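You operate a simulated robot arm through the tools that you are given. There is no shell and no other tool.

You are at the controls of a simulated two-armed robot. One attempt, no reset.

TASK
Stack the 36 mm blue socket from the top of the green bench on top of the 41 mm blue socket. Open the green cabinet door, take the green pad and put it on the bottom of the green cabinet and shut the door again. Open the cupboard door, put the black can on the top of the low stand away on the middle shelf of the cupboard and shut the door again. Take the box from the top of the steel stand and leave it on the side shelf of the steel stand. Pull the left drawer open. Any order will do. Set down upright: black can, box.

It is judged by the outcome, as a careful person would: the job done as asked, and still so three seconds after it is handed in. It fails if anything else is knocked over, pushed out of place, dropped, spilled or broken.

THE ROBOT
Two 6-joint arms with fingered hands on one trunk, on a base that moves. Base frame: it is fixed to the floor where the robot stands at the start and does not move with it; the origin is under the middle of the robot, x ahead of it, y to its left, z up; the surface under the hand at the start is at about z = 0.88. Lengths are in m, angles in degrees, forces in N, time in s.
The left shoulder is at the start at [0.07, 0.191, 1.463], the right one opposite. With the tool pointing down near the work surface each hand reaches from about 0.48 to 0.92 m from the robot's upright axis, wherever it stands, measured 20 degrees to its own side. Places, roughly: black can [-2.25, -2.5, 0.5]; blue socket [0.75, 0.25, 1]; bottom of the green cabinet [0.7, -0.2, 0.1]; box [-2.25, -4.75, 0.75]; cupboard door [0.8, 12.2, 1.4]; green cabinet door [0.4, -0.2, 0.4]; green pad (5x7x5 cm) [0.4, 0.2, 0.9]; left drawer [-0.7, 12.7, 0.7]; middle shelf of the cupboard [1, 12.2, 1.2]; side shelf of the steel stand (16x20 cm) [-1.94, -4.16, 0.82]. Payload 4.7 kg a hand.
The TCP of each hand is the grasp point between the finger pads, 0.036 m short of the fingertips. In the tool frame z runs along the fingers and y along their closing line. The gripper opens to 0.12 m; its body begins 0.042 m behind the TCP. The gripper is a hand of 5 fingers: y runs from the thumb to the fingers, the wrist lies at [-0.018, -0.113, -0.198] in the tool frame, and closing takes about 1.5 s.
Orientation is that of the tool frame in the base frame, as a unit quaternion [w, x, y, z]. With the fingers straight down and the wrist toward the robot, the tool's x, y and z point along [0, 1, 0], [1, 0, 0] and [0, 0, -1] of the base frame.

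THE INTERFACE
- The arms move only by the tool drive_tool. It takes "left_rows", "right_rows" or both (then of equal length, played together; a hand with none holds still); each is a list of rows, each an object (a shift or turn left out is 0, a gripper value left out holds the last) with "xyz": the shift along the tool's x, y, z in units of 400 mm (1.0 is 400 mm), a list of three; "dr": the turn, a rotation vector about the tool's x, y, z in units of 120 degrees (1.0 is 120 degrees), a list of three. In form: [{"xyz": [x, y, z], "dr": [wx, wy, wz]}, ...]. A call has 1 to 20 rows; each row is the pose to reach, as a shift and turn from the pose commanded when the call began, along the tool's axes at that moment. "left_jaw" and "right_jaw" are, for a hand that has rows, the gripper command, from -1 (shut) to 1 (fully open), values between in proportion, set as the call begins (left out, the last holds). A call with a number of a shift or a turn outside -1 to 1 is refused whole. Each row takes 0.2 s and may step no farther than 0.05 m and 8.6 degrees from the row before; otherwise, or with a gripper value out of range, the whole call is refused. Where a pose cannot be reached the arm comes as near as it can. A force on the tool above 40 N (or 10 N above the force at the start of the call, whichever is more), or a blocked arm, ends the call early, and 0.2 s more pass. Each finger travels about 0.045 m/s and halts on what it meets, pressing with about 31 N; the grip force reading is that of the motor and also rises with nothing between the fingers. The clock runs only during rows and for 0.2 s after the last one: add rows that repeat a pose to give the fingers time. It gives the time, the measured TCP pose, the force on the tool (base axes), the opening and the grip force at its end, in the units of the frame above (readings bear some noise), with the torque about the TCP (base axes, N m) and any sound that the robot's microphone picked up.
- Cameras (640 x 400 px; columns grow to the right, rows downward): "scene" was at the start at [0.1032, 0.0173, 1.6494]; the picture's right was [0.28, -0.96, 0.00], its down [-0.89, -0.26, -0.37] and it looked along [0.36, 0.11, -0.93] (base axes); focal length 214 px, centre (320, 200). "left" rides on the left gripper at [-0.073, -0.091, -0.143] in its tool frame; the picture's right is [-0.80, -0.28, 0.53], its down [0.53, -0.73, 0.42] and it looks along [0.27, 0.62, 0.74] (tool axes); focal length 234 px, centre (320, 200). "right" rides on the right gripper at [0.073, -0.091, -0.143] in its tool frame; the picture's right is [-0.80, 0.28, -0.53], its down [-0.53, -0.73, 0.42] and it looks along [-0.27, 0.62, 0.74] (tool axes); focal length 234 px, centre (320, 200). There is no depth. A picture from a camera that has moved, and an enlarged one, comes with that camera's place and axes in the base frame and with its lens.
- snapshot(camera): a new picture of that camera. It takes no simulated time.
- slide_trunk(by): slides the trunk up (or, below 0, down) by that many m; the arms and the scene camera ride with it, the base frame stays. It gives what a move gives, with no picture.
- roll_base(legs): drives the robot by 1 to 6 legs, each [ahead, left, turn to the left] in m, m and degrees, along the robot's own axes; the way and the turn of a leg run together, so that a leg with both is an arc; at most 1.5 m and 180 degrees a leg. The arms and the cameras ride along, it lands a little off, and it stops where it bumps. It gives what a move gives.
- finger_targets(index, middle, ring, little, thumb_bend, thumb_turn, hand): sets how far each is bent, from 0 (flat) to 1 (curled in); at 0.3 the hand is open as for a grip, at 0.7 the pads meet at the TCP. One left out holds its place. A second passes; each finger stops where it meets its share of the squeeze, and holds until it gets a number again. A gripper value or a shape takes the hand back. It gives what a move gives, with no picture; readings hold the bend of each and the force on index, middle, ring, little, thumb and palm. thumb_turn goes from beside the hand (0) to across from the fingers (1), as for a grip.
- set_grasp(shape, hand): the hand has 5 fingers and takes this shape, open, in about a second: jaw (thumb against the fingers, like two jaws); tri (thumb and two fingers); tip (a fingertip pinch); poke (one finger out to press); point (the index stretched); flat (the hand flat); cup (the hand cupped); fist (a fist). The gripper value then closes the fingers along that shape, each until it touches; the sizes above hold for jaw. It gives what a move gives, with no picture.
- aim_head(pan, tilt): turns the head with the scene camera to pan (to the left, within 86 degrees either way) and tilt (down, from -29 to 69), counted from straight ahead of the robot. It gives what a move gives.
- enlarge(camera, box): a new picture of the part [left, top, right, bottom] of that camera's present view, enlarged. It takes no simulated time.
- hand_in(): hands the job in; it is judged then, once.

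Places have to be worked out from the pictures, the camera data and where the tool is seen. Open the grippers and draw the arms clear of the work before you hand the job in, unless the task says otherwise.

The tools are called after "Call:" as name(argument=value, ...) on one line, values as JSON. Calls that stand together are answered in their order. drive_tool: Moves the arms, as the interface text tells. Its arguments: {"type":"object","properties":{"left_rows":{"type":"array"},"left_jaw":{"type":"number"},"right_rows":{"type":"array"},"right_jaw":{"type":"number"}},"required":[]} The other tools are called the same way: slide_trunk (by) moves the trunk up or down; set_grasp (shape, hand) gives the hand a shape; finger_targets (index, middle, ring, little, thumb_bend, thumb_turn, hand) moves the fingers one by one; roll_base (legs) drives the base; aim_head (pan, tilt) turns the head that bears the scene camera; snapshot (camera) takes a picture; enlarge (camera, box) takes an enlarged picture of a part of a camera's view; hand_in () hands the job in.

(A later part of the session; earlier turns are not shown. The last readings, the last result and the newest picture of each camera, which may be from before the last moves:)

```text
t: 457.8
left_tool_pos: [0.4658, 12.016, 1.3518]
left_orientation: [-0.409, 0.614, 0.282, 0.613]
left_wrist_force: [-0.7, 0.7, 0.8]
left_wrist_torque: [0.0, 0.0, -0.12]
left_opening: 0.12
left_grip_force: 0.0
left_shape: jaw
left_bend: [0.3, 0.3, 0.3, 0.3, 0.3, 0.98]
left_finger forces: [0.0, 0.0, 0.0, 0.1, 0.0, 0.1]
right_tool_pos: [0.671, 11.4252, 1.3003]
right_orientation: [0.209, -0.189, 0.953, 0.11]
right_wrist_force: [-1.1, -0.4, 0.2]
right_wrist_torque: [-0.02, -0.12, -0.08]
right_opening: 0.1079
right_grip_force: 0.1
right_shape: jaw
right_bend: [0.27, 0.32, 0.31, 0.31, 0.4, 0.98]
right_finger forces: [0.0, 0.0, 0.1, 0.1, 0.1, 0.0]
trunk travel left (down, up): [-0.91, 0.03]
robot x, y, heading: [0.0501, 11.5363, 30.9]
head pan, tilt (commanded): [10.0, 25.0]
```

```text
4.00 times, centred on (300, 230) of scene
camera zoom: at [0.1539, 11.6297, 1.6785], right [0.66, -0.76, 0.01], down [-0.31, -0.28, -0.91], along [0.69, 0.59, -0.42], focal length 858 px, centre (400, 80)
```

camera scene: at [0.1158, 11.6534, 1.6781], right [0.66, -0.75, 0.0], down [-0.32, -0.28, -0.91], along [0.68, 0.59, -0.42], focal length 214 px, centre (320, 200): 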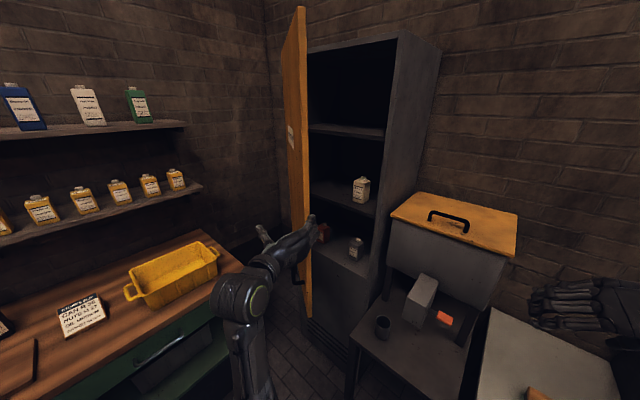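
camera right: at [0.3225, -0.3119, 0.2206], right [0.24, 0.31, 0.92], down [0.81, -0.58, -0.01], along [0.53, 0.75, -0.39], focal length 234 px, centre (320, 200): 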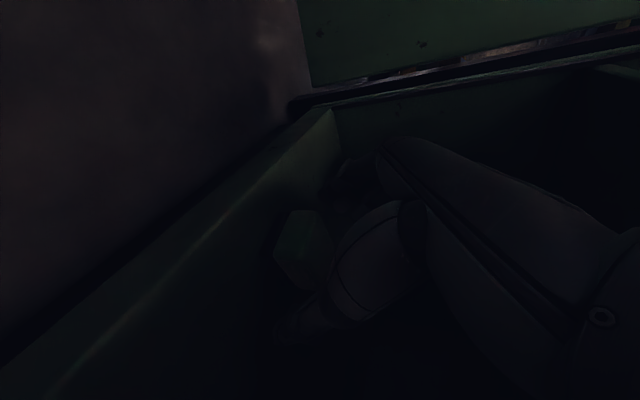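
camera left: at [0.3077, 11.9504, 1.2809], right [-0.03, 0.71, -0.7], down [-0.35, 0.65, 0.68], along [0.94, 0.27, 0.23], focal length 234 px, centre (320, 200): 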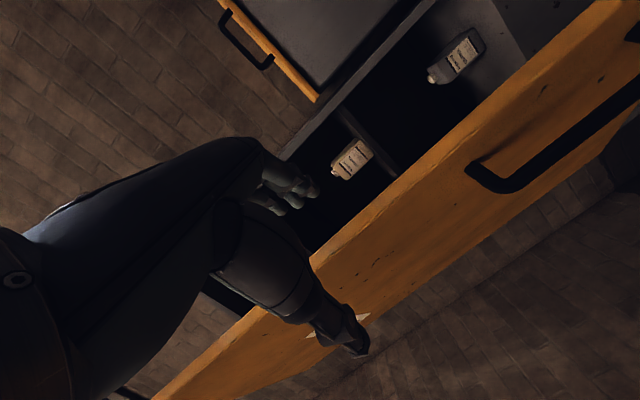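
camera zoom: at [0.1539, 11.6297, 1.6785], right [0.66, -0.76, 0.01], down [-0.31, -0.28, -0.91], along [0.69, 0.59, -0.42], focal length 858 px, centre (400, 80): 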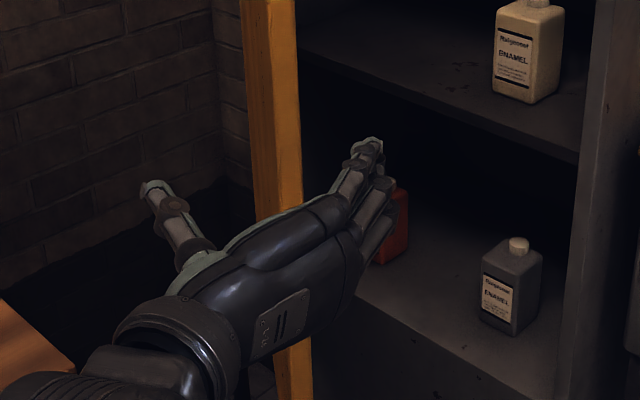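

The thumb is now outside and the fingers inside of the door's edge. I'll advance 7.5 cm along the hand direction and close on the edge.

Call:
roll_base(legs=[[0.067, 0.035, 0]])

Call:
drive_tool(left_rows=[{"xyz": [0, 0, 0]}, {"xyz": [0, 0, 0]}, {"xyz": [0, 0, 0]}, {"xyz": [0, 0, 0]}, {"xyz": [0, 0, 0]}, {"xyz": [0, 0, 0]}, {"xyz": [0, 0, 0]}, {"xyz": [0, 0, 0]}, {"xyz": [0, 0, 0]}, {"xyz": [0, 0, 0]}], left_jaw=-1)

Call:
enlarge(camera="scene", box=[220, 170, 380, 270])

Call:
snapshot(camera="left")

```text
t: 458.8
left_tool_pos: [0.5103, 12.0695, 1.3544]
left_orientation: [-0.411, 0.615, 0.279, 0.613]
left_wrist_force: [0.3, 0.0, 0.1]
left_wrist_torque: [-0.01, -0.03, 0.05]
left_opening: 0.1198
left_grip_force: 0.0
left_shape: jaw
left_bend: [0.3, 0.3, 0.3, 0.3, 0.3, 0.98]
left_finger forces: [0.0, 0.1, 0.1, 0.0, 0.1, 0.0]
right_tool_pos: [0.7137, 11.4792, 1.2956]
right_orientation: [0.208, -0.187, 0.953, 0.115]
right_wrist_force: [-0.2, -1.0, -0.3]
right_wrist_torque: [0.03, -0.04, 0.01]
right_opening: 0.1079
right_grip_force: 0.0
right_shape: jaw
right_bend: [0.27, 0.32, 0.31, 0.31, 0.4, 0.98]
right_finger forces: [0.1, 0.0, 0.0, 0.0, 0.0, 0.1]
trunk travel left (down, up): [-0.91, 0.03]
robot x, y, heading: [0.0925, 11.6006, 31.0]
head pan, tilt (commanded): [10.0, 25.0]
```

```text
t: 461.0
left_tool_pos: [0.5124, 12.0749, 1.3515]
left_orientation: [-0.411, 0.615, 0.278, 0.612]
left_wrist_force: [1.9, 2.9, 3.4]
left_wrist_torque: [0.03, -0.06, -0.07]
left_opening: 0.02
left_grip_force: 30.9
left_shape: jaw
left_bend: [0.74, 0.47, 0.48, 0.44, 0.53, 1.0]
left_finger forces: [13.4, 7.4, 2.0, 0.0, 23.0, 0.0]
right_tool_pos: [0.7171, 11.4833, 1.2944]
right_orientation: [0.206, -0.188, 0.954, 0.112]
right_wrist_force: [0.1, -0.1, -0.2]
right_wrist_torque: [0.0, 0.01, -0.03]
right_opening: 0.1078
right_grip_force: 0.0
right_shape: jaw
right_bend: [0.27, 0.32, 0.31, 0.31, 0.4, 0.98]
right_finger forces: [0.0, 0.1, 0.0, 0.0, 0.0, 0.1]
trunk travel left (down, up): [-0.91, 0.03]
robot x, y, heading: [0.0914, 11.6034, 30.6]
head pan, tilt (commanded): [10.0, 25.0]
```

```text
4.00 times, centred on (300, 220) of scene
camera zoom: at [0.2018, 11.6881, 1.678], right [0.65, -0.76, 0.0], down [-0.32, -0.28, -0.91], along [0.69, 0.59, -0.42], focal length 858 px, centre (400, 120)
```

zoom: 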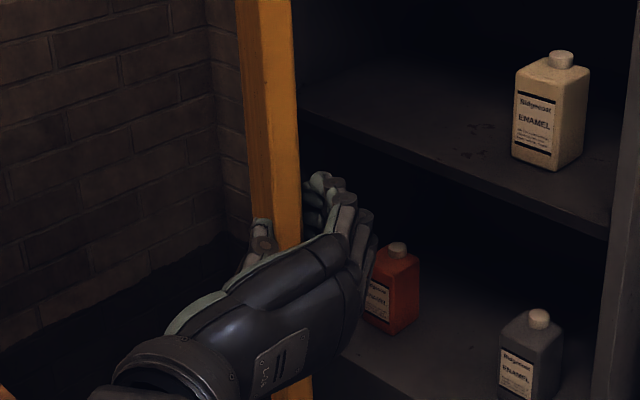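

```text
taken
camera left: at [0.3536, 12.0101, 1.2808], right [-0.04, 0.72, -0.7], down [-0.35, 0.65, 0.68], along [0.94, 0.27, 0.22], focal length 234 px, centre (320, 200)
```

left: 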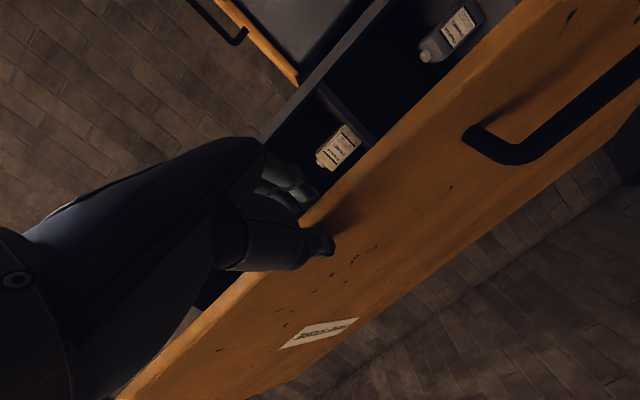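

The door's edge is gripped (20 mm). I'll swing it open along the arc, first by 20°.

Call:
drive_tool(left_rows=[{"xyz": [-0.0094, -0.0518, 0.0076], "dr": [-0.0205, 0.0035, -0.0019]}, {"xyz": [-0.0188, -0.1035, 0.0152], "dr": [-0.0409, 0.0069, -0.0037]}, {"xyz": [-0.0383, -0.2053, 0.0395], "dr": [-0.0818, 0.0138, -0.0074]}, {"xyz": [-0.058, -0.3043, 0.0728], "dr": [-0.1227, 0.0207, -0.0111]}, {"xyz": [-0.0778, -0.4, 0.1145], "dr": [-0.1636, 0.0276, -0.0148]}, {"xyz": [-0.0778, -0.4, 0.1145], "dr": [-0.1636, 0.0276, -0.0148]}])

Call:
snapshot(camera="scene")

```text
t: 461.7
left_tool_pos: [0.4859, 12.1038, 1.3507]
left_orientation: [-0.376, 0.624, 0.251, 0.637]
left_wrist_force: [-28.0, -30.3, 1.0]
left_wrist_torque: [0.13, -0.02, -0.88]
left_opening: 0.0206
left_grip_force: 30.3
left_shape: jaw
left_bend: [0.74, 0.47, 0.47, 0.44, 0.54, 1.0]
left_finger forces: [17.1, 10.4, 4.6, 0.0, 33.0, 0.0]
left hand out of reach, approached as far as the arm can: row 1, 2, 3
right_tool_pos: [0.7078, 11.4804, 1.2983]
right_orientation: [0.209, -0.188, 0.953, 0.113]
right_wrist_force: [0.6, 0.9, -0.3]
right_wrist_torque: [-0.08, 0.01, 0.0]
right_opening: 0.108
right_grip_force: 0.1
right_shape: jaw
right_bend: [0.27, 0.32, 0.31, 0.31, 0.4, 0.98]
right_finger forces: [0.2, 0.0, 0.0, 0.0, 0.0, 0.1]
trunk travel left (down, up): [-0.91, 0.03]
robot x, y, heading: [0.0914, 11.5962, 30.8]
head pan, tilt (commanded): [10.0, 25.0]
stopped in row 3 (left hand): the force on the tool passed its limit at 41 N (the readings are from after the stop); the commanded pose is now the measured one
```

```text
taken
camera scene: at [0.1916, 11.6836, 1.6788], right [0.65, -0.76, 0.0], down [-0.31, -0.27, -0.91], along [0.69, 0.59, -0.42], focal length 214 px, centre (320, 200)
```

scene: 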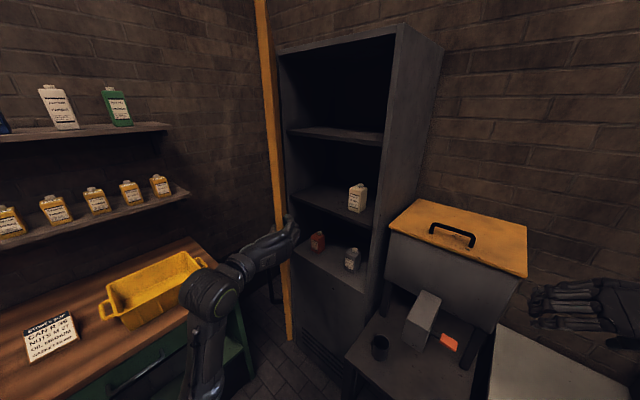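

The arm can't follow at its yaw limit, so I'll let the base do the swinging: first relieve the push, then roll the base on an arc about the hinge while holding the door.

Call:
drive_tool(left_rows=[{"xyz": [0, 0, -0.02]}, {"xyz": [0, 0, -0.02]}])

Call:
roll_base(legs=[[-0.04, 0.11, -6]])

Call:
snapshot(camera="scene")

```text
t: 462.3
left_tool_pos: [0.4873, 12.1011, 1.3497]
left_orientation: [-0.379, 0.624, 0.249, 0.636]
left_wrist_force: [-25.0, -29.9, 1.3]
left_wrist_torque: [0.09, -0.04, -0.88]
left_opening: 0.021
left_grip_force: 31.4
left_shape: jaw
left_bend: [0.74, 0.47, 0.47, 0.44, 0.54, 1.0]
left_finger forces: [17.2, 10.5, 4.6, 0.0, 31.9, 0.0]
left hand out of reach, approached as far as the arm can: row 1, 2
right_tool_pos: [0.7093, 11.478, 1.2972]
right_orientation: [0.21, -0.186, 0.953, 0.113]
right_wrist_force: [-0.3, 1.0, -0.6]
right_wrist_torque: [-0.02, -0.02, -0.02]
right_opening: 0.1083
right_grip_force: 0.1
right_shape: jaw
right_bend: [0.27, 0.32, 0.31, 0.31, 0.4, 0.98]
right_finger forces: [0.0, 0.1, 0.0, 0.1, 0.0, 0.0]
trunk travel left (down, up): [-0.91, 0.03]
robot x, y, heading: [0.0883, 11.6013, 30.9]
head pan, tilt (commanded): [10.0, 25.0]
```

```text
t: 463.5
left_tool_pos: [0.4549, 12.1329, 1.3498]
left_orientation: [-0.346, 0.637, 0.216, 0.654]
left_wrist_force: [-15.7, -17.2, 10.4]
left_wrist_torque: [0.06, -0.35, -0.52]
left_opening: 0.021
left_grip_force: 30.3
left_shape: jaw
left_bend: [0.74, 0.47, 0.47, 0.44, 0.55, 1.0]
left_finger forces: [16.6, 9.9, 4.5, 0.0, 30.1, 0.0]
right_tool_pos: [0.6107, 11.4878, 1.2954]
right_orientation: [0.213, -0.136, 0.962, 0.104]
right_wrist_force: [0.0, 0.2, 0.1]
right_wrist_torque: [0.01, 0.04, -0.02]
right_opening: 0.1081
right_grip_force: 0.1
right_shape: jaw
right_bend: [0.27, 0.32, 0.31, 0.31, 0.4, 0.98]
right_finger forces: [0.0, 0.1, 0.0, 0.0, 0.1, 0.0]
trunk travel left (down, up): [-0.91, 0.03]
robot x, y, heading: [0.0024, 11.6759, 24.7]
head pan, tilt (commanded): [10.0, 25.0]
```

```text
taken
camera scene: at [0.1195, 11.7428, 1.6787], right [0.57, -0.82, 0.0], down [-0.35, -0.24, -0.91], along [0.75, 0.52, -0.42], focal length 214 px, centre (320, 200)
```

scene: 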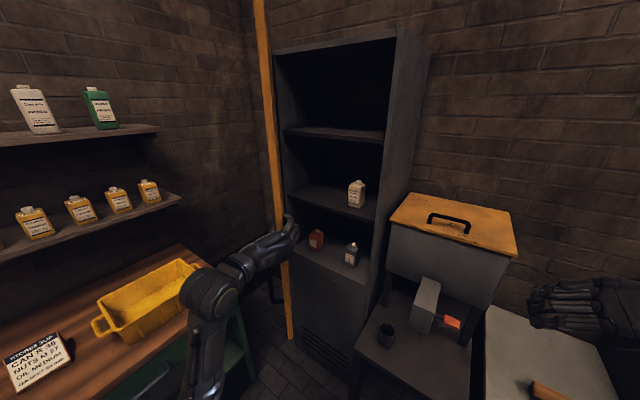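

That works: the door is now at about 47° and the force has dropped. I'll continue with two more 10° arcs.

Call:
roll_base(legs=[[-0.066, 0.185, -10]])

Call:
roll_base(legs=[[-0.066, 0.185, -10]])

Call:
snapshot(camera="scene")

```text
t: 465.1
left_tool_pos: [0.4032, 12.1989, 1.3502]
left_orientation: [-0.287, 0.654, 0.16, 0.681]
left_wrist_force: [-11.9, -9.8, 12.0]
left_wrist_torque: [-0.01, -0.44, -0.32]
left_opening: 0.0204
left_grip_force: 30.0
left_shape: jaw
left_bend: [0.74, 0.47, 0.47, 0.44, 0.55, 1.0]
left_finger forces: [16.0, 9.3, 4.4, 0.0, 28.8, 0.1]
right_tool_pos: [0.4428, 11.5393, 1.2945]
right_orientation: [0.222, -0.05, 0.97, 0.084]
right_wrist_force: [0.2, -0.5, -0.4]
right_wrist_torque: [0.03, -0.01, 0.01]
right_opening: 0.1077
right_grip_force: 0.0
right_shape: jaw
right_bend: [0.27, 0.32, 0.31, 0.31, 0.4, 0.98]
right_finger forces: [0.0, 0.1, 0.0, 0.0, 0.0, 0.0]
trunk travel left (down, up): [-0.91, 0.03]
robot x, y, heading: [-0.1194, 11.8327, 15.0]
head pan, tilt (commanded): [10.0, 25.0]
```

```text
t: 466.7
left_tool_pos: [0.3611, 12.2782, 1.3495]
left_orientation: [-0.226, 0.664, 0.102, 0.705]
left_wrist_force: [-19.5, -10.4, 6.8]
left_wrist_torque: [0.01, -0.2, -0.45]
left_opening: 0.0208
left_grip_force: 31.0
left_shape: jaw
left_bend: [0.74, 0.47, 0.47, 0.44, 0.55, 1.0]
left_finger forces: [15.9, 9.8, 4.5, 0.0, 29.3, 0.0]
right_tool_pos: [0.2865, 11.6198, 1.2947]
right_orientation: [0.229, 0.034, 0.971, 0.065]
right_wrist_force: [0.1, -0.4, 0.4]
right_wrist_torque: [0.05, -0.01, 0.03]
right_opening: 0.108
right_grip_force: 0.0
right_shape: jaw
right_bend: [0.27, 0.32, 0.31, 0.31, 0.4, 0.98]
right_finger forces: [0.0, 0.0, 0.0, 0.1, 0.0, 0.0]
trunk travel left (down, up): [-0.91, 0.03]
robot x, y, heading: [-0.2192, 12.0044, 4.5]
head pan, tilt (commanded): [10.0, 25.0]
```

```text
taken
camera scene: at [-0.0876, 12.0267, 1.6786], right [0.25, -0.97, 0.0], down [-0.41, -0.1, -0.91], along [0.88, 0.23, -0.42], focal length 214 px, centre (320, 200)
```

scene: 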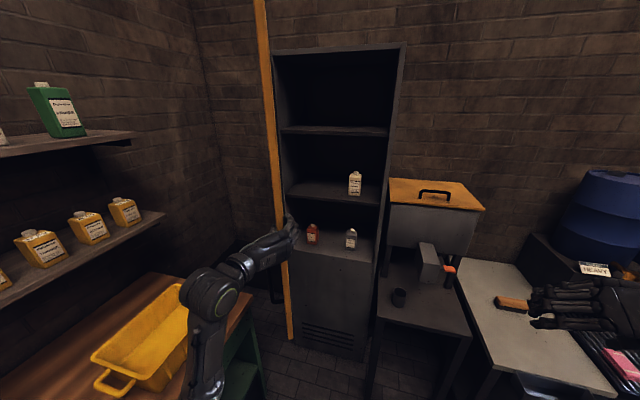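

The door is at about 68°. One more 8° arc with the base, staying clear of the green bench.

Call:
roll_base(legs=[[-0.053, 0.148, -8]])

Call:
snapshot(camera="scene")

```text
t: 468.1
left_tool_pos: [0.3384, 12.3436, 1.3504]
left_orientation: [-0.177, 0.669, 0.057, 0.719]
left_wrist_force: [-16.5, -7.1, 7.0]
left_wrist_torque: [-0.04, -0.23, -0.35]
left_opening: 0.0208
left_grip_force: 30.9
left_shape: jaw
left_bend: [0.74, 0.47, 0.47, 0.44, 0.55, 1.0]
left_finger forces: [15.6, 9.4, 4.3, 0.1, 28.3, 0.0]
right_tool_pos: [0.1755, 11.7014, 1.2939]
right_orientation: [0.232, 0.098, 0.966, 0.049]
right_wrist_force: [-0.6, -0.8, 0.2]
right_wrist_torque: [0.02, -0.01, 0.0]
right_opening: 0.108
right_grip_force: 0.0
right_shape: jaw
right_bend: [0.27, 0.32, 0.31, 0.31, 0.4, 0.98]
right_finger forces: [0.1, 0.1, 0.0, 0.0, 0.1, 0.0]
trunk travel left (down, up): [-0.91, 0.03]
robot x, y, heading: [-0.2742, 12.1468, -3.1]
head pan, tilt (commanded): [10.0, 25.0]
```

```text
taken
camera scene: at [-0.1403, 12.1551, 1.6785], right [0.12, -0.99, 0.0], down [-0.42, -0.05, -0.91], along [0.9, 0.11, -0.42], focal length 214 px, centre (320, 200)
```

scene: 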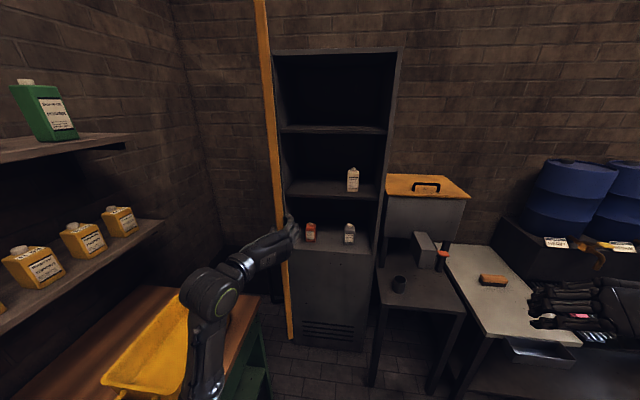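

The door is at about 76°. I'll use the arm for another 10°.

Call:
drive_tool(left_rows=[{"xyz": [-0.009, -0.052, 0.006], "dr": [-0.0205, 0.0032, -0.002]}, {"xyz": [-0.018, -0.104, 0.013], "dr": [-0.0409, 0.0064, -0.0041]}, {"xyz": [-0.027, -0.157, 0.021], "dr": [-0.0614, 0.0097, -0.0061]}, {"xyz": [-0.036, -0.209, 0.031], "dr": [-0.0818, 0.0129, -0.0082]}, {"xyz": [-0.036, -0.209, 0.031], "dr": [-0.0818, 0.0129, -0.0082]}])

Call:
snapshot(camera="scene")

```text
t: 469.3
left_tool_pos: [0.3221, 12.4297, 1.3523]
left_orientation: [-0.113, 0.673, 0.0, 0.731]
left_wrist_force: [-21.4, -2.7, -4.6]
left_wrist_torque: [0.14, 0.14, -0.47]
left_opening: 0.0209
left_grip_force: 30.9
left_shape: jaw
left_bend: [0.74, 0.47, 0.47, 0.44, 0.55, 1.0]
left_finger forces: [15.7, 9.3, 4.1, 0.1, 29.4, 0.0]
left hand out of reach, approached as far as the arm can: row 1, 2
right_tool_pos: [0.1767, 11.7039, 1.2962]
right_orientation: [0.232, 0.099, 0.966, 0.048]
right_wrist_force: [0.4, 0.1, -0.9]
right_wrist_torque: [0.01, -0.04, -0.01]
right_opening: 0.108
right_grip_force: 0.0
right_shape: jaw
right_bend: [0.27, 0.32, 0.31, 0.31, 0.4, 0.98]
right_finger forces: [0.0, 0.0, 0.1, 0.1, 0.0, 0.0]
trunk travel left (down, up): [-0.91, 0.03]
robot x, y, heading: [-0.2771, 12.1508, -3.2]
head pan, tilt (commanded): [10.0, 25.0]
```

```text
taken
camera scene: at [-0.1409, 12.1588, 1.6785], right [0.12, -0.99, 0.0], down [-0.42, -0.05, -0.91], along [0.9, 0.11, -0.42], focal length 214 px, centre (320, 200)
```

scene: 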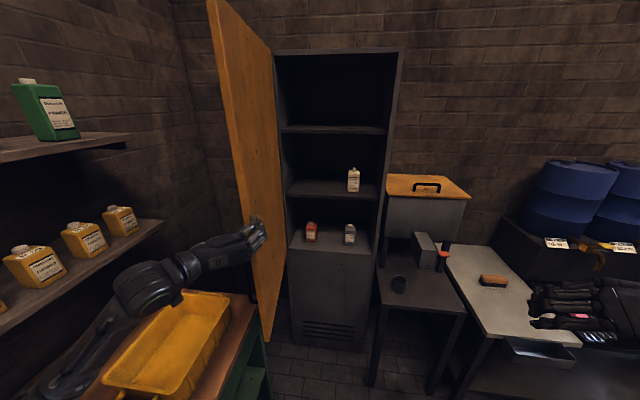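

The door is open at about 86°. I'll open the hand and roll straight back to clear the door's edge.

Call:
drive_tool(left_rows=[{"xyz": [0, 0, 0]}, {"xyz": [0, 0, 0]}, {"xyz": [0, 0, 0]}, {"xyz": [0, 0, 0]}, {"xyz": [0, 0, 0]}, {"xyz": [0, 0, 0]}, {"xyz": [0, 0, 0]}], left_jaw=1)

Call:
roll_base(legs=[[-0.2, 0, 0]])

Call:
snapshot(camera="scene")

```text
t: 470.9
left_tool_pos: [0.3272, 12.4316, 1.349]
left_orientation: [-0.112, 0.673, 0.0, 0.731]
left_wrist_force: [0.9, 0.7, 0.2]
left_wrist_torque: [-0.02, -0.03, 0.01]
left_opening: 0.1194
left_grip_force: 0.1
left_shape: jaw
left_bend: [0.3, 0.3, 0.3, 0.3, 0.3, 0.98]
left_finger forces: [0.1, 0.0, 0.0, 0.1, 0.0, 0.0]
right_tool_pos: [0.1796, 11.7051, 1.2947]
right_orientation: [0.231, 0.099, 0.967, 0.048]
right_wrist_force: [0.1, -0.4, 0.8]
right_wrist_torque: [-0.02, 0.01, 0.01]
right_opening: 0.1079
right_grip_force: 0.0
right_shape: jaw
right_bend: [0.27, 0.32, 0.31, 0.31, 0.4, 0.98]
right_finger forces: [0.0, 0.1, 0.0, 0.1, 0.0, 0.1]
trunk travel left (down, up): [-0.91, 0.03]
robot x, y, heading: [-0.2765, 12.1507, -2.8]
head pan, tilt (commanded): [10.0, 25.0]
```

```text
t: 472.5
left_tool_pos: [0.1345, 12.4397, 1.3479]
left_orientation: [-0.112, 0.675, -0.001, 0.73]
left_wrist_force: [0.8, -0.2, -0.6]
left_wrist_torque: [0.02, 0.01, -0.01]
left_opening: 0.1192
left_grip_force: 0.1
left_shape: jaw
left_bend: [0.3, 0.3, 0.3, 0.3, 0.3, 0.98]
left_finger forces: [0.0, 0.0, 0.1, 0.0, 0.0, 0.1]
right_tool_pos: [-0.0156, 11.7117, 1.2936]
right_orientation: [0.23, 0.101, 0.967, 0.047]
right_wrist_force: [0.7, 0.0, -0.5]
right_wrist_torque: [-0.04, 0.04, 0.01]
right_opening: 0.1083
right_grip_force: 0.2
right_shape: jaw
right_bend: [0.27, 0.32, 0.31, 0.31, 0.4, 0.98]
right_finger forces: [0.0, 0.0, 0.0, 0.2, 0.1, 0.1]
trunk travel left (down, up): [-0.91, 0.03]
robot x, y, heading: [-0.4723, 12.1603, -3.4]
head pan, tilt (commanded): [10.0, 25.0]
```

```text
taken
camera scene: at [-0.3284, 12.1701, 1.6776], right [0.12, -0.99, 0.0], down [-0.42, -0.05, -0.91], along [0.9, 0.11, -0.43], focal length 214 px, centre (320, 200)
```

scene: 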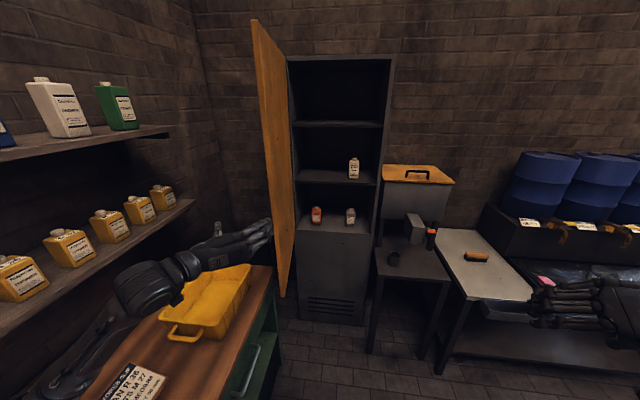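

The door stays open. I'll zoom into the cupboard to measure the middle shelf and the bottle on it.

Call:
enlarge(camera="scene", box=[272, 110, 400, 190])

Call:
enlarge(camera="scene", box=[272, 160, 400, 240])

```text
5.00 times, centred on (336, 150) of scene
camera zoom: at [-0.3284, 12.1701, 1.6776], right [0.12, -0.99, 0.0], down [-0.42, -0.05, -0.91], along [0.9, 0.11, -0.43], focal length 1072 px, centre (240, 450)
```

zoom: 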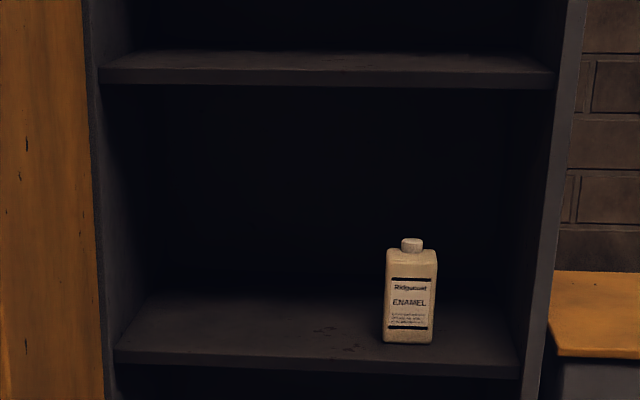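

```text
5.00 times, centred on (336, 200) of scene
camera zoom: at [-0.3284, 12.1701, 1.6776], right [0.12, -0.99, 0.0], down [-0.42, -0.05, -0.91], along [0.9, 0.11, -0.43], focal length 1072 px, centre (240, 200)
```

zoom: 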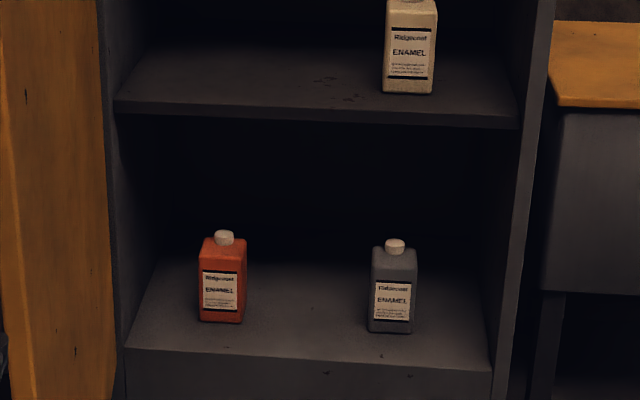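

Shelf top z ≈ 1.25, upper shelf underside 1.55, and the bottle at about [0.94, 12.11]; the left half (y 12.17–12.44) is free. For placing there I'll use a fingers-down grasp (tilted 15°), so I'll turn the left hand accordingly here in free air.

Call:
drive_tool(left_rows=[{"dr": [0.0285, -0.044, -0.0437]}, {"dr": [0.057, -0.088, -0.0874]}, {"dr": [0.0855, -0.1319, -0.1311]}, {"dr": [0.1139, -0.1759, -0.1748]}, {"dr": [0.1424, -0.2199, -0.2185]}, {"dr": [0.1709, -0.2639, -0.2622]}, {"dr": [0.1994, -0.3079, -0.3059]}, {"dr": [0.2279, -0.3518, -0.3495]}, {"dr": [0.2564, -0.3958, -0.3932]}, {"dr": [0.2849, -0.4398, -0.4369]}, {"dr": [0.3133, -0.4838, -0.4806]}, {"dr": [0.3418, -0.5277, -0.5243]}, {"dr": [0.3703, -0.5717, -0.568]}, {"dr": [0.3988, -0.6157, -0.6117]}, {"dr": [0.3988, -0.6157, -0.6117]}])

Call:
roll_base(legs=[[0, -0.35, 0], [0, 0, 93.4]])

Call:
aim_head(pan=0, tilt=35)

Call:
snapshot(camera="scene")

```text
t: 475.7
left_tool_pos: [0.1326, 12.4488, 1.3471]
left_orientation: [0.098, 0.722, 0.679, 0.089]
left_wrist_force: [0.4, 0.3, 0.2]
left_wrist_torque: [0.02, -0.01, -0.01]
left_opening: 0.1197
left_grip_force: 0.1
left_shape: jaw
left_bend: [0.3, 0.3, 0.3, 0.3, 0.3, 0.98]
left_finger forces: [0.0, 0.0, 0.1, 0.0, 0.0, 0.0]
left hand out of reach, approached as far as the arm can: row 2, 3, 4, 5, 6, 7, 8, 9, 13, 14, 15
right_tool_pos: [-0.0189, 11.7123, 1.2945]
right_orientation: [0.23, 0.101, 0.967, 0.047]
right_wrist_force: [-0.2, -0.2, 1.2]
right_wrist_torque: [-0.02, 0.01, 0.01]
right_opening: 0.1082
right_grip_force: 0.1
right_shape: jaw
right_bend: [0.27, 0.32, 0.31, 0.31, 0.4, 0.98]
right_finger forces: [0.1, 0.1, 0.1, 0.1, 0.1, 0.1]
trunk travel left (down, up): [-0.91, 0.03]
robot x, y, heading: [-0.4744, 12.1592, -3.1]
head pan, tilt (commanded): [10.0, 25.0]
```

```text
t: 482.1
left_tool_pos: [-0.8103, 12.3957, 1.346]
left_orientation: [0.002, 0.007, 0.991, 0.133]
left_wrist_force: [0.6, 0.5, 0.3]
left_wrist_torque: [0.0, -0.01, 0.01]
left_opening: 0.1198
left_grip_force: 0.1
left_shape: jaw
left_bend: [0.3, 0.3, 0.3, 0.3, 0.3, 0.98]
left_finger forces: [0.0, 0.0, 0.0, 0.0, 0.0, 0.1]
right_tool_pos: [-0.0686, 12.279, 1.2945]
right_orientation: [0.125, -0.63, 0.74, 0.199]
right_wrist_force: [0.2, -0.3, 0.7]
right_wrist_torque: [0.02, 0.0, -0.01]
right_opening: 0.1078
right_grip_force: 0.0
right_shape: jaw
right_bend: [0.27, 0.32, 0.31, 0.31, 0.4, 0.98]
right_finger forces: [0.0, 0.1, 0.1, 0.0, 0.0, 0.1]
trunk travel left (down, up): [-0.91, 0.03]
robot x, y, heading: [-0.496, 11.8041, 89.6]
head pan, tilt (commanded): [10.0, 25.0]
```

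```text
t: 482.9
left_tool_pos: [-0.811, 12.3956, 1.3471]
left_orientation: [0.003, 0.007, 0.991, 0.133]
left_wrist_force: [0.4, 0.1, 0.0]
left_wrist_torque: [0.02, 0.01, 0.01]
left_opening: 0.1194
left_grip_force: 0.0
left_shape: jaw
left_bend: [0.3, 0.3, 0.3, 0.3, 0.3, 0.98]
left_finger forces: [0.1, 0.0, 0.0, 0.0, 0.0, 0.0]
right_tool_pos: [-0.0699, 12.2791, 1.2952]
right_orientation: [0.124, -0.63, 0.74, 0.199]
right_wrist_force: [-0.4, -0.2, 0.2]
right_wrist_torque: [0.01, 0.04, -0.01]
right_opening: 0.1076
right_grip_force: 0.1
right_shape: jaw
right_bend: [0.27, 0.32, 0.31, 0.31, 0.4, 0.98]
right_finger forces: [0.1, 0.0, 0.0, 0.0, 0.0, 0.0]
trunk travel left (down, up): [-0.91, 0.03]
robot x, y, heading: [-0.4947, 11.8031, 89.9]
head pan, tilt (commanded): [0.0, 35.0]
```

```text
taken
camera scene: at [-0.4957, 11.9446, 1.6623], right [1.0, -0.01, 0.0], down [0.0, -0.57, -0.82], along [0.01, 0.82, -0.57], focal length 214 px, centre (320, 200)
```

scene: 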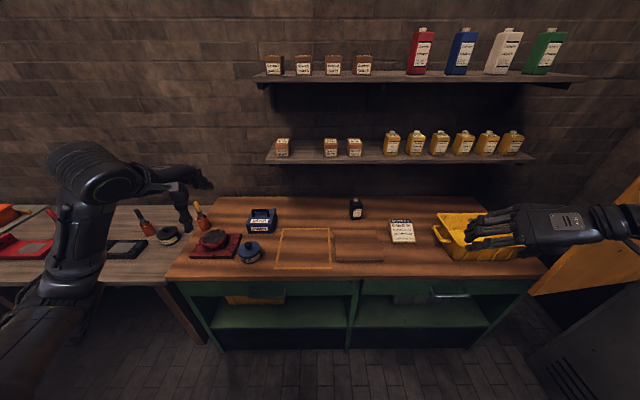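

The can stands undisturbed at the back of the bench. I'll zoom in to measure its position.

Call:
enlarge(camera="scene", box=[323, 185, 387, 225])

```text
10.00 times, centred on (355, 205) of scene
camera zoom: at [-0.4957, 11.9446, 1.6623], right [1.0, -0.01, 0.0], down [0.0, -0.57, -0.82], along [0.01, 0.82, -0.57], focal length 2145 px, centre (-30, 150)
```

zoom: 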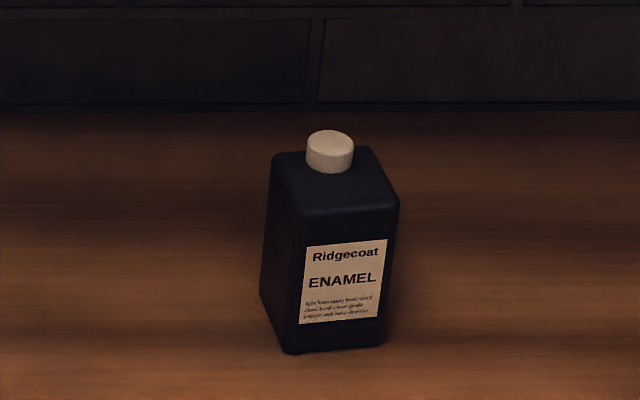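

The can's centre is at about [−0.279, 12.95], turned about 9°. I'll shift right, bring the left hand to 1.03 m height with matching yaw, and then approach the can from above.

Call:
roll_base(legs=[[0, -0.386, 0]])

Call:
drive_tool(left_rows=[{"xyz": [-0.0406, 0.0282, 0.0987], "dr": [0, 0.0021, -0.0078]}, {"xyz": [-0.0811, 0.0563, 0.1974], "dr": [0, 0.0042, -0.0156]}, {"xyz": [-0.1217, 0.0845, 0.2962], "dr": [0, 0.0063, -0.0233]}, {"xyz": [-0.1622, 0.1127, 0.3949], "dr": [0, 0.0084, -0.0311]}, {"xyz": [-0.2028, 0.1408, 0.4936], "dr": [0, 0.0104, -0.0389]}, {"xyz": [-0.2433, 0.169, 0.5923], "dr": [0, 0.0125, -0.0467]}, {"xyz": [-0.2839, 0.1972, 0.6911], "dr": [0, 0.0146, -0.0544]}, {"xyz": [-0.3244, 0.2253, 0.7898], "dr": [0, 0.0167, -0.0622]}, {"xyz": [-0.365, 0.2535, 0.8885], "dr": [0, 0.0188, -0.07]}, {"xyz": [-0.365, 0.2535, 0.8885], "dr": [0, 0.0188, -0.07]}])

Call:
snapshot(camera="scene")

Call:
snapshot(camera="left")

```text
t: 485.2
left_tool_pos: [-0.4383, 12.3929, 1.346]
left_orientation: [0.004, 0.006, 0.991, 0.132]
left_wrist_force: [-0.7, 0.2, -1.0]
left_wrist_torque: [0.0, -0.05, 0.02]
left_opening: 0.1196
left_grip_force: 0.0
left_shape: jaw
left_bend: [0.3, 0.3, 0.3, 0.3, 0.3, 0.98]
left_finger forces: [0.0, 0.1, 0.1, 0.0, 0.1, 0.0]
right_tool_pos: [0.3027, 12.2775, 1.2948]
right_orientation: [0.125, -0.631, 0.739, 0.199]
right_wrist_force: [-0.2, -0.2, 0.0]
right_wrist_torque: [0.01, -0.04, -0.02]
right_opening: 0.1083
right_grip_force: 0.1
right_shape: jaw
right_bend: [0.27, 0.32, 0.31, 0.31, 0.4, 0.98]
right_finger forces: [0.0, 0.1, 0.1, 0.0, 0.1, 0.0]
trunk travel left (down, up): [-0.91, 0.03]
robot x, y, heading: [-0.1173, 11.8038, 89.8]
head pan, tilt (commanded): [0.0, 35.0]
```

```text
t: 487.4
left_tool_pos: [-0.2892, 12.5788, 1.0315]
left_orientation: [-0.008, -0.069, 0.989, 0.133]
left_wrist_force: [-0.8, -0.4, 0.1]
left_wrist_torque: [0.01, -0.04, 0.01]
left_opening: 0.1198
left_grip_force: 0.0
left_shape: jaw
left_bend: [0.3, 0.3, 0.3, 0.3, 0.3, 0.98]
left_finger forces: [0.0, 0.1, 0.0, 0.0, 0.1, 0.0]
right_tool_pos: [0.3048, 12.2778, 1.2952]
right_orientation: [0.124, -0.631, 0.74, 0.199]
right_wrist_force: [-0.6, -0.1, 0.6]
right_wrist_torque: [0.0, 0.0, 0.02]
right_opening: 0.1082
right_grip_force: 0.0
right_shape: jaw
right_bend: [0.27, 0.32, 0.31, 0.31, 0.4, 0.98]
right_finger forces: [0.1, 0.1, 0.0, 0.0, 0.0, 0.0]
trunk travel left (down, up): [-0.91, 0.03]
robot x, y, heading: [-0.1161, 11.8049, 89.9]
head pan, tilt (commanded): [0.0, 35.0]
```

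```text
taken
camera scene: at [-0.1204, 11.9416, 1.6623], right [1.0, -0.01, 0.0], down [0.0, -0.57, -0.82], along [0.0, 0.82, -0.57], focal length 214 px, centre (320, 200)
```

scene: 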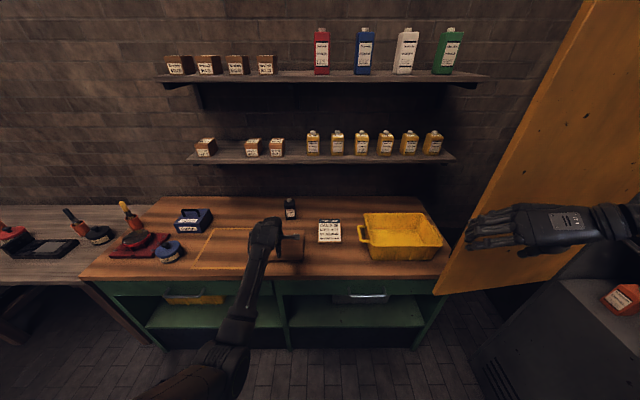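

```text
taken
camera left: at [-0.1992, 12.4631, 1.1438], right [0.82, -0.02, -0.58], down [-0.44, -0.66, -0.6], along [-0.37, 0.75, -0.55], focal length 234 px, centre (320, 200)
```

left: 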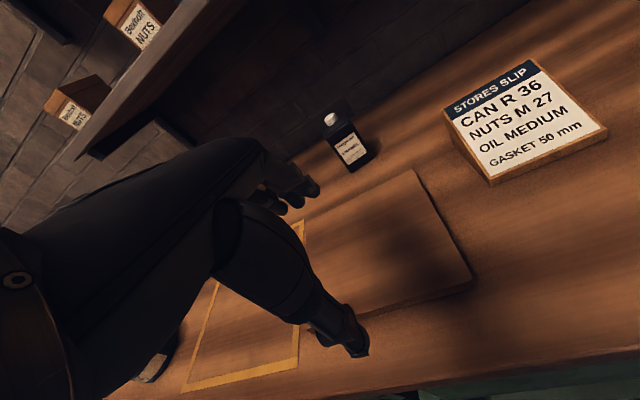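

The can is in view of the wrist camera. Rolling ahead would bring my right hand into the open door, so I'll first move the right hand 20 cm to the left and up.

Call:
drive_tool(right_rows=[{"xyz": [0.0148, 0.0851, -0.041]}, {"xyz": [0.0297, 0.1702, -0.0819]}, {"xyz": [0.0445, 0.2553, -0.1229]}, {"xyz": [0.0593, 0.3403, -0.1639]}, {"xyz": [0.0742, 0.4254, -0.2048]}, {"xyz": [0.089, 0.5105, -0.2458]}, {"xyz": [0.089, 0.5105, -0.2458]}])

Call:
enlarge(camera="left", box=[290, 90, 402, 160])

```text
t: 489.0
left_tool_pos: [-0.2874, 12.5785, 1.0319]
left_orientation: [-0.007, -0.068, 0.989, 0.133]
left_wrist_force: [0.2, -0.2, 0.4]
left_wrist_torque: [0.0, -0.01, -0.01]
left_opening: 0.12
left_grip_force: 0.0
left_shape: jaw
left_bend: [0.3, 0.3, 0.3, 0.3, 0.3, 0.98]
left_finger forces: [0.0, 0.0, 0.1, 0.0, 0.0, 0.0]
right_tool_pos: [0.1125, 12.2407, 1.4009]
right_orientation: [0.124, -0.631, 0.739, 0.199]
right_wrist_force: [0.8, -0.2, -1.0]
right_wrist_torque: [0.04, -0.01, -0.03]
right_opening: 0.108
right_grip_force: 0.0
right_shape: jaw
right_bend: [0.27, 0.32, 0.31, 0.31, 0.4, 0.98]
right_finger forces: [0.0, 0.0, 0.0, 0.0, 0.0, 0.0]
right hand out of reach, approached as far as the arm can: row 5, 6, 7
trunk travel left (down, up): [-0.91, 0.03]
robot x, y, heading: [-0.1203, 11.8027, 89.6]
head pan, tilt (commanded): [0.0, 35.0]
```

```text
5.71 times, centred on (346, 125) of left
camera zoom: at [-0.1987, 12.4623, 1.1446], right [0.82, -0.02, -0.58], down [-0.44, -0.66, -0.6], along [-0.37, 0.75, -0.55], focal length 1338 px, centre (171, 629)
```

zoom: 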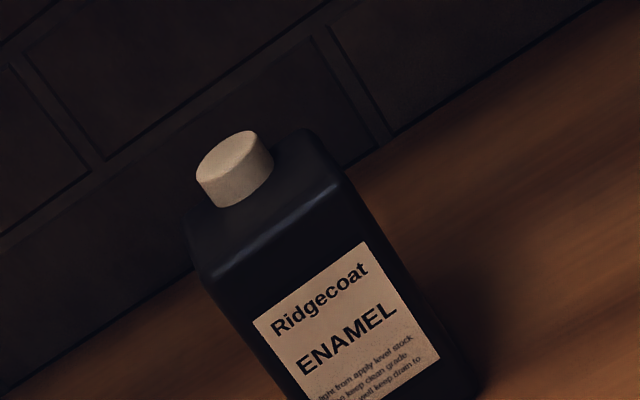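

The wrist camera puts the can at about [−0.287, 12.955], in line with the hand. I'll roll ahead 0.37 m with the open hand passing above the can.

Call:
roll_base(legs=[[0.372, 0, 0.3]])

Call:
snapshot(camera="left")

Call:
enlarge(camera="scene", box=[220, 190, 348, 270])

```text
t: 491.2
left_tool_pos: [-0.2922, 12.9114, 1.0338]
left_orientation: [-0.007, -0.069, 0.989, 0.134]
left_wrist_force: [1.2, -0.3, -0.9]
left_wrist_torque: [-0.01, 0.04, -0.02]
left_opening: 0.1199
left_grip_force: 0.2
left_shape: jaw
left_bend: [0.3, 0.3, 0.3, 0.3, 0.3, 0.98]
left_finger forces: [0.1, 0.0, 0.0, 0.0, 0.0, 0.0]
right_tool_pos: [0.111, 12.5725, 1.3985]
right_orientation: [0.124, -0.63, 0.741, 0.194]
right_wrist_force: [-0.3, 0.1, 0.1]
right_wrist_torque: [-0.02, 0.01, 0.0]
right_opening: 0.1079
right_grip_force: 0.1
right_shape: jaw
right_bend: [0.27, 0.32, 0.31, 0.31, 0.4, 0.98]
right_finger forces: [0.0, 0.0, 0.1, 0.0, 0.0, 0.0]
trunk travel left (down, up): [-0.91, 0.03]
robot x, y, heading: [-0.121, 12.1388, 89.7]
head pan, tilt (commanded): [0.0, 35.0]
stopped in leg 1: the robot was blocked; the commanded pose is now the measured one
```

```text
taken
camera left: at [-0.2028, 12.7947, 1.1457], right [0.82, -0.02, -0.58], down [-0.44, -0.66, -0.61], along [-0.37, 0.75, -0.55], focal length 234 px, centre (320, 200)
```

left: 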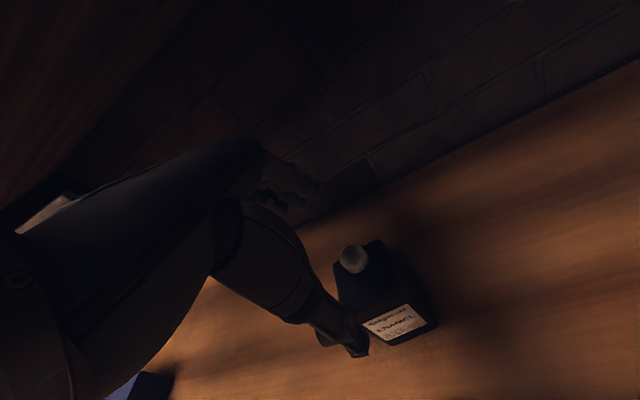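

```text
5.00 times, centred on (284, 230) of scene
camera zoom: at [-0.1242, 12.2719, 1.6629], right [1.0, -0.01, 0.0], down [0.0, -0.57, -0.82], along [0.01, 0.82, -0.57], focal length 1072 px, centre (500, 50)
```

zoom: 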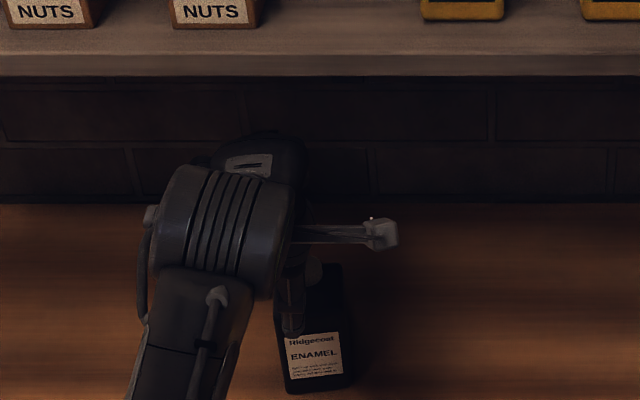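

The base stopped 3.5 cm short, blocked by something. I'll look down to see what it touches.

Call:
aim_head(pan=0, tilt=69)

Call:
snapshot(camera="scene")

```text
t: 492.2
left_tool_pos: [-0.2919, 12.9095, 1.0339]
left_orientation: [-0.007, -0.07, 0.989, 0.133]
left_wrist_force: [0.0, -0.2, -0.2]
left_wrist_torque: [-0.02, -0.02, -0.05]
left_opening: 0.1198
left_grip_force: 0.1
left_shape: jaw
left_bend: [0.3, 0.3, 0.3, 0.3, 0.3, 0.98]
left_finger forces: [0.0, 0.0, 0.0, 0.1, 0.1, 0.0]
right_tool_pos: [0.109, 12.5725, 1.3987]
right_orientation: [0.123, -0.631, 0.741, 0.196]
right_wrist_force: [-0.1, -0.5, -0.9]
right_wrist_torque: [0.01, -0.03, -0.01]
right_opening: 0.1081
right_grip_force: 0.1
right_shape: jaw
right_bend: [0.27, 0.32, 0.31, 0.31, 0.4, 0.98]
right_finger forces: [0.1, 0.1, 0.0, 0.0, 0.0, 0.1]
trunk travel left (down, up): [-0.91, 0.03]
robot x, y, heading: [-0.1188, 12.1399, 90.0]
head pan, tilt (commanded): [0.0, 68.8]
```

```text
taken
camera scene: at [-0.1238, 12.2391, 1.6191], right [1.0, 0.0, 0.0], down [0.0, -0.93, -0.37], along [0.0, 0.37, -0.93], focal length 214 px, centre (320, 200)
```

scene: 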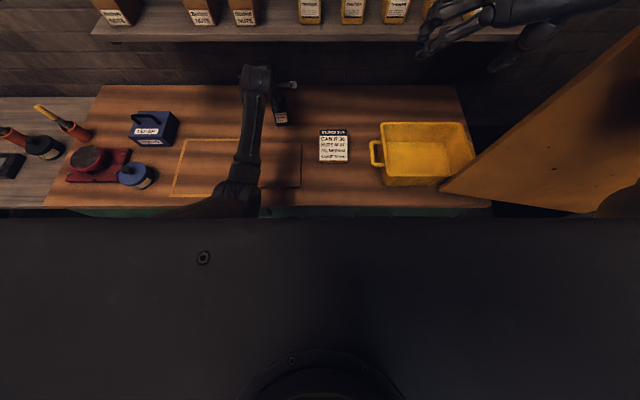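

The door has been pushed further open, to about 100°, by my right arm and now stands next to the yellow bin. I'll zoom in to see whether it touches or moved the bin.

Call:
enlarge(camera="scene", box=[352, 100, 512, 200])

Call:
snapshot(camera="right")

```text
4.00 times, centred on (432, 150) of scene
camera zoom: at [-0.1238, 12.2391, 1.6191], right [1.0, 0.0, 0.0], down [0.0, -0.93, -0.37], along [0.0, 0.37, -0.93], focal length 858 px, centre (-128, 400)
```

zoom: 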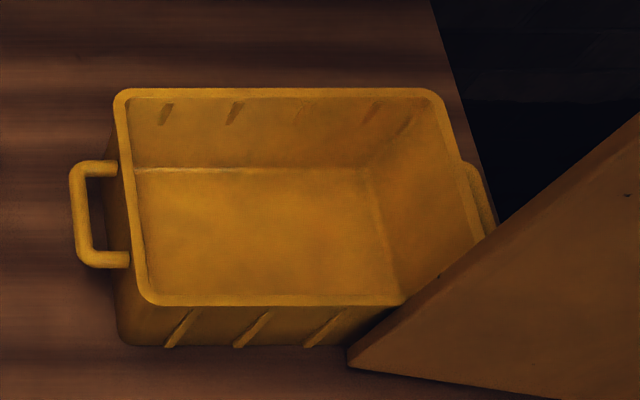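

```text
taken
camera right: at [0.196, 12.4334, 1.485], right [-0.1, 0.51, 0.85], down [0.79, 0.57, -0.25], along [-0.61, 0.64, -0.46], focal length 234 px, centre (320, 200)
```

right: 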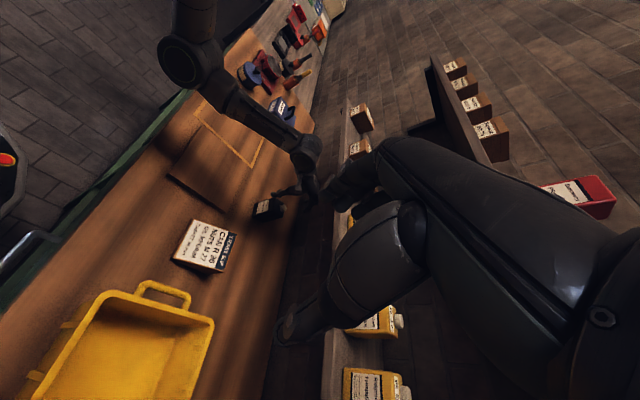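

The bin is untouched: the door stands in front of it with a few cm of gap. I'm not pushing any more; the remaining 4.5 cm I'll do with the arm.

Call:
drive_tool(left_rows=[{"xyz": [-0.01, 0.036, 0.01]}, {"xyz": [-0.02, 0.073, 0.019]}, {"xyz": [-0.03, 0.109, 0.029]}, {"xyz": [-0.03, 0.109, 0.029]}])

Call:
enlarge(camera="left", box=[240, 160, 480, 310])

Call:
enlarge(camera="scene", box=[216, 50, 344, 130])

```text
t: 493.2
left_tool_pos: [-0.2862, 12.9578, 1.0327]
left_orientation: [-0.006, -0.069, 0.989, 0.134]
left_wrist_force: [0.3, -0.3, -0.6]
left_wrist_torque: [0.0, -0.02, 0.02]
left_opening: 0.1198
left_grip_force: 0.0
left_shape: jaw
left_bend: [0.3, 0.3, 0.3, 0.3, 0.3, 0.98]
left_finger forces: [0.0, 0.0, 0.0, 0.0, 0.1, 0.1]
right_tool_pos: [0.1096, 12.5721, 1.4005]
right_orientation: [0.124, -0.63, 0.741, 0.196]
right_wrist_force: [-0.5, 0.1, 0.4]
right_wrist_torque: [-0.01, 0.02, 0.0]
right_opening: 0.1079
right_grip_force: 0.0
right_shape: jaw
right_bend: [0.27, 0.32, 0.31, 0.31, 0.4, 0.98]
right_finger forces: [0.0, 0.0, 0.1, 0.1, 0.0, 0.1]
trunk travel left (down, up): [-0.91, 0.03]
robot x, y, heading: [-0.118, 12.1394, 90.1]
head pan, tilt (commanded): [0.0, 68.8]
```

```text
2.67 times, centred on (360, 235) of left
camera zoom: at [-0.1967, 12.8423, 1.1458], right [0.82, -0.02, -0.58], down [-0.44, -0.66, -0.61], along [-0.37, 0.75, -0.55], focal length 624 px, centre (213, 107)
```

zoom: 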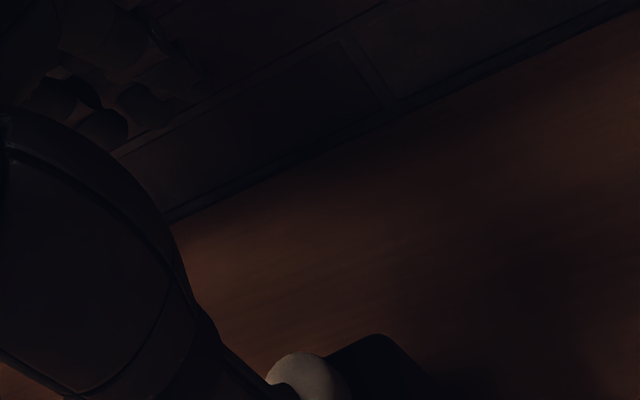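

```text
5.00 times, centred on (280, 90) of scene
camera zoom: at [-0.1237, 12.2389, 1.619], right [1.0, 0.0, 0.0], down [0.0, -0.93, -0.37], along [0.0, 0.37, -0.93], focal length 1072 px, centre (520, 750)
```

zoom: 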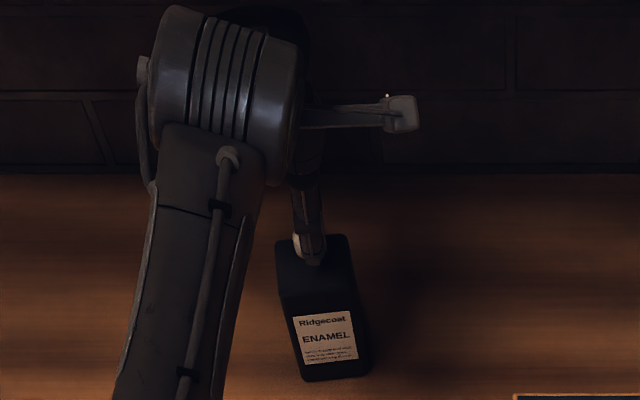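

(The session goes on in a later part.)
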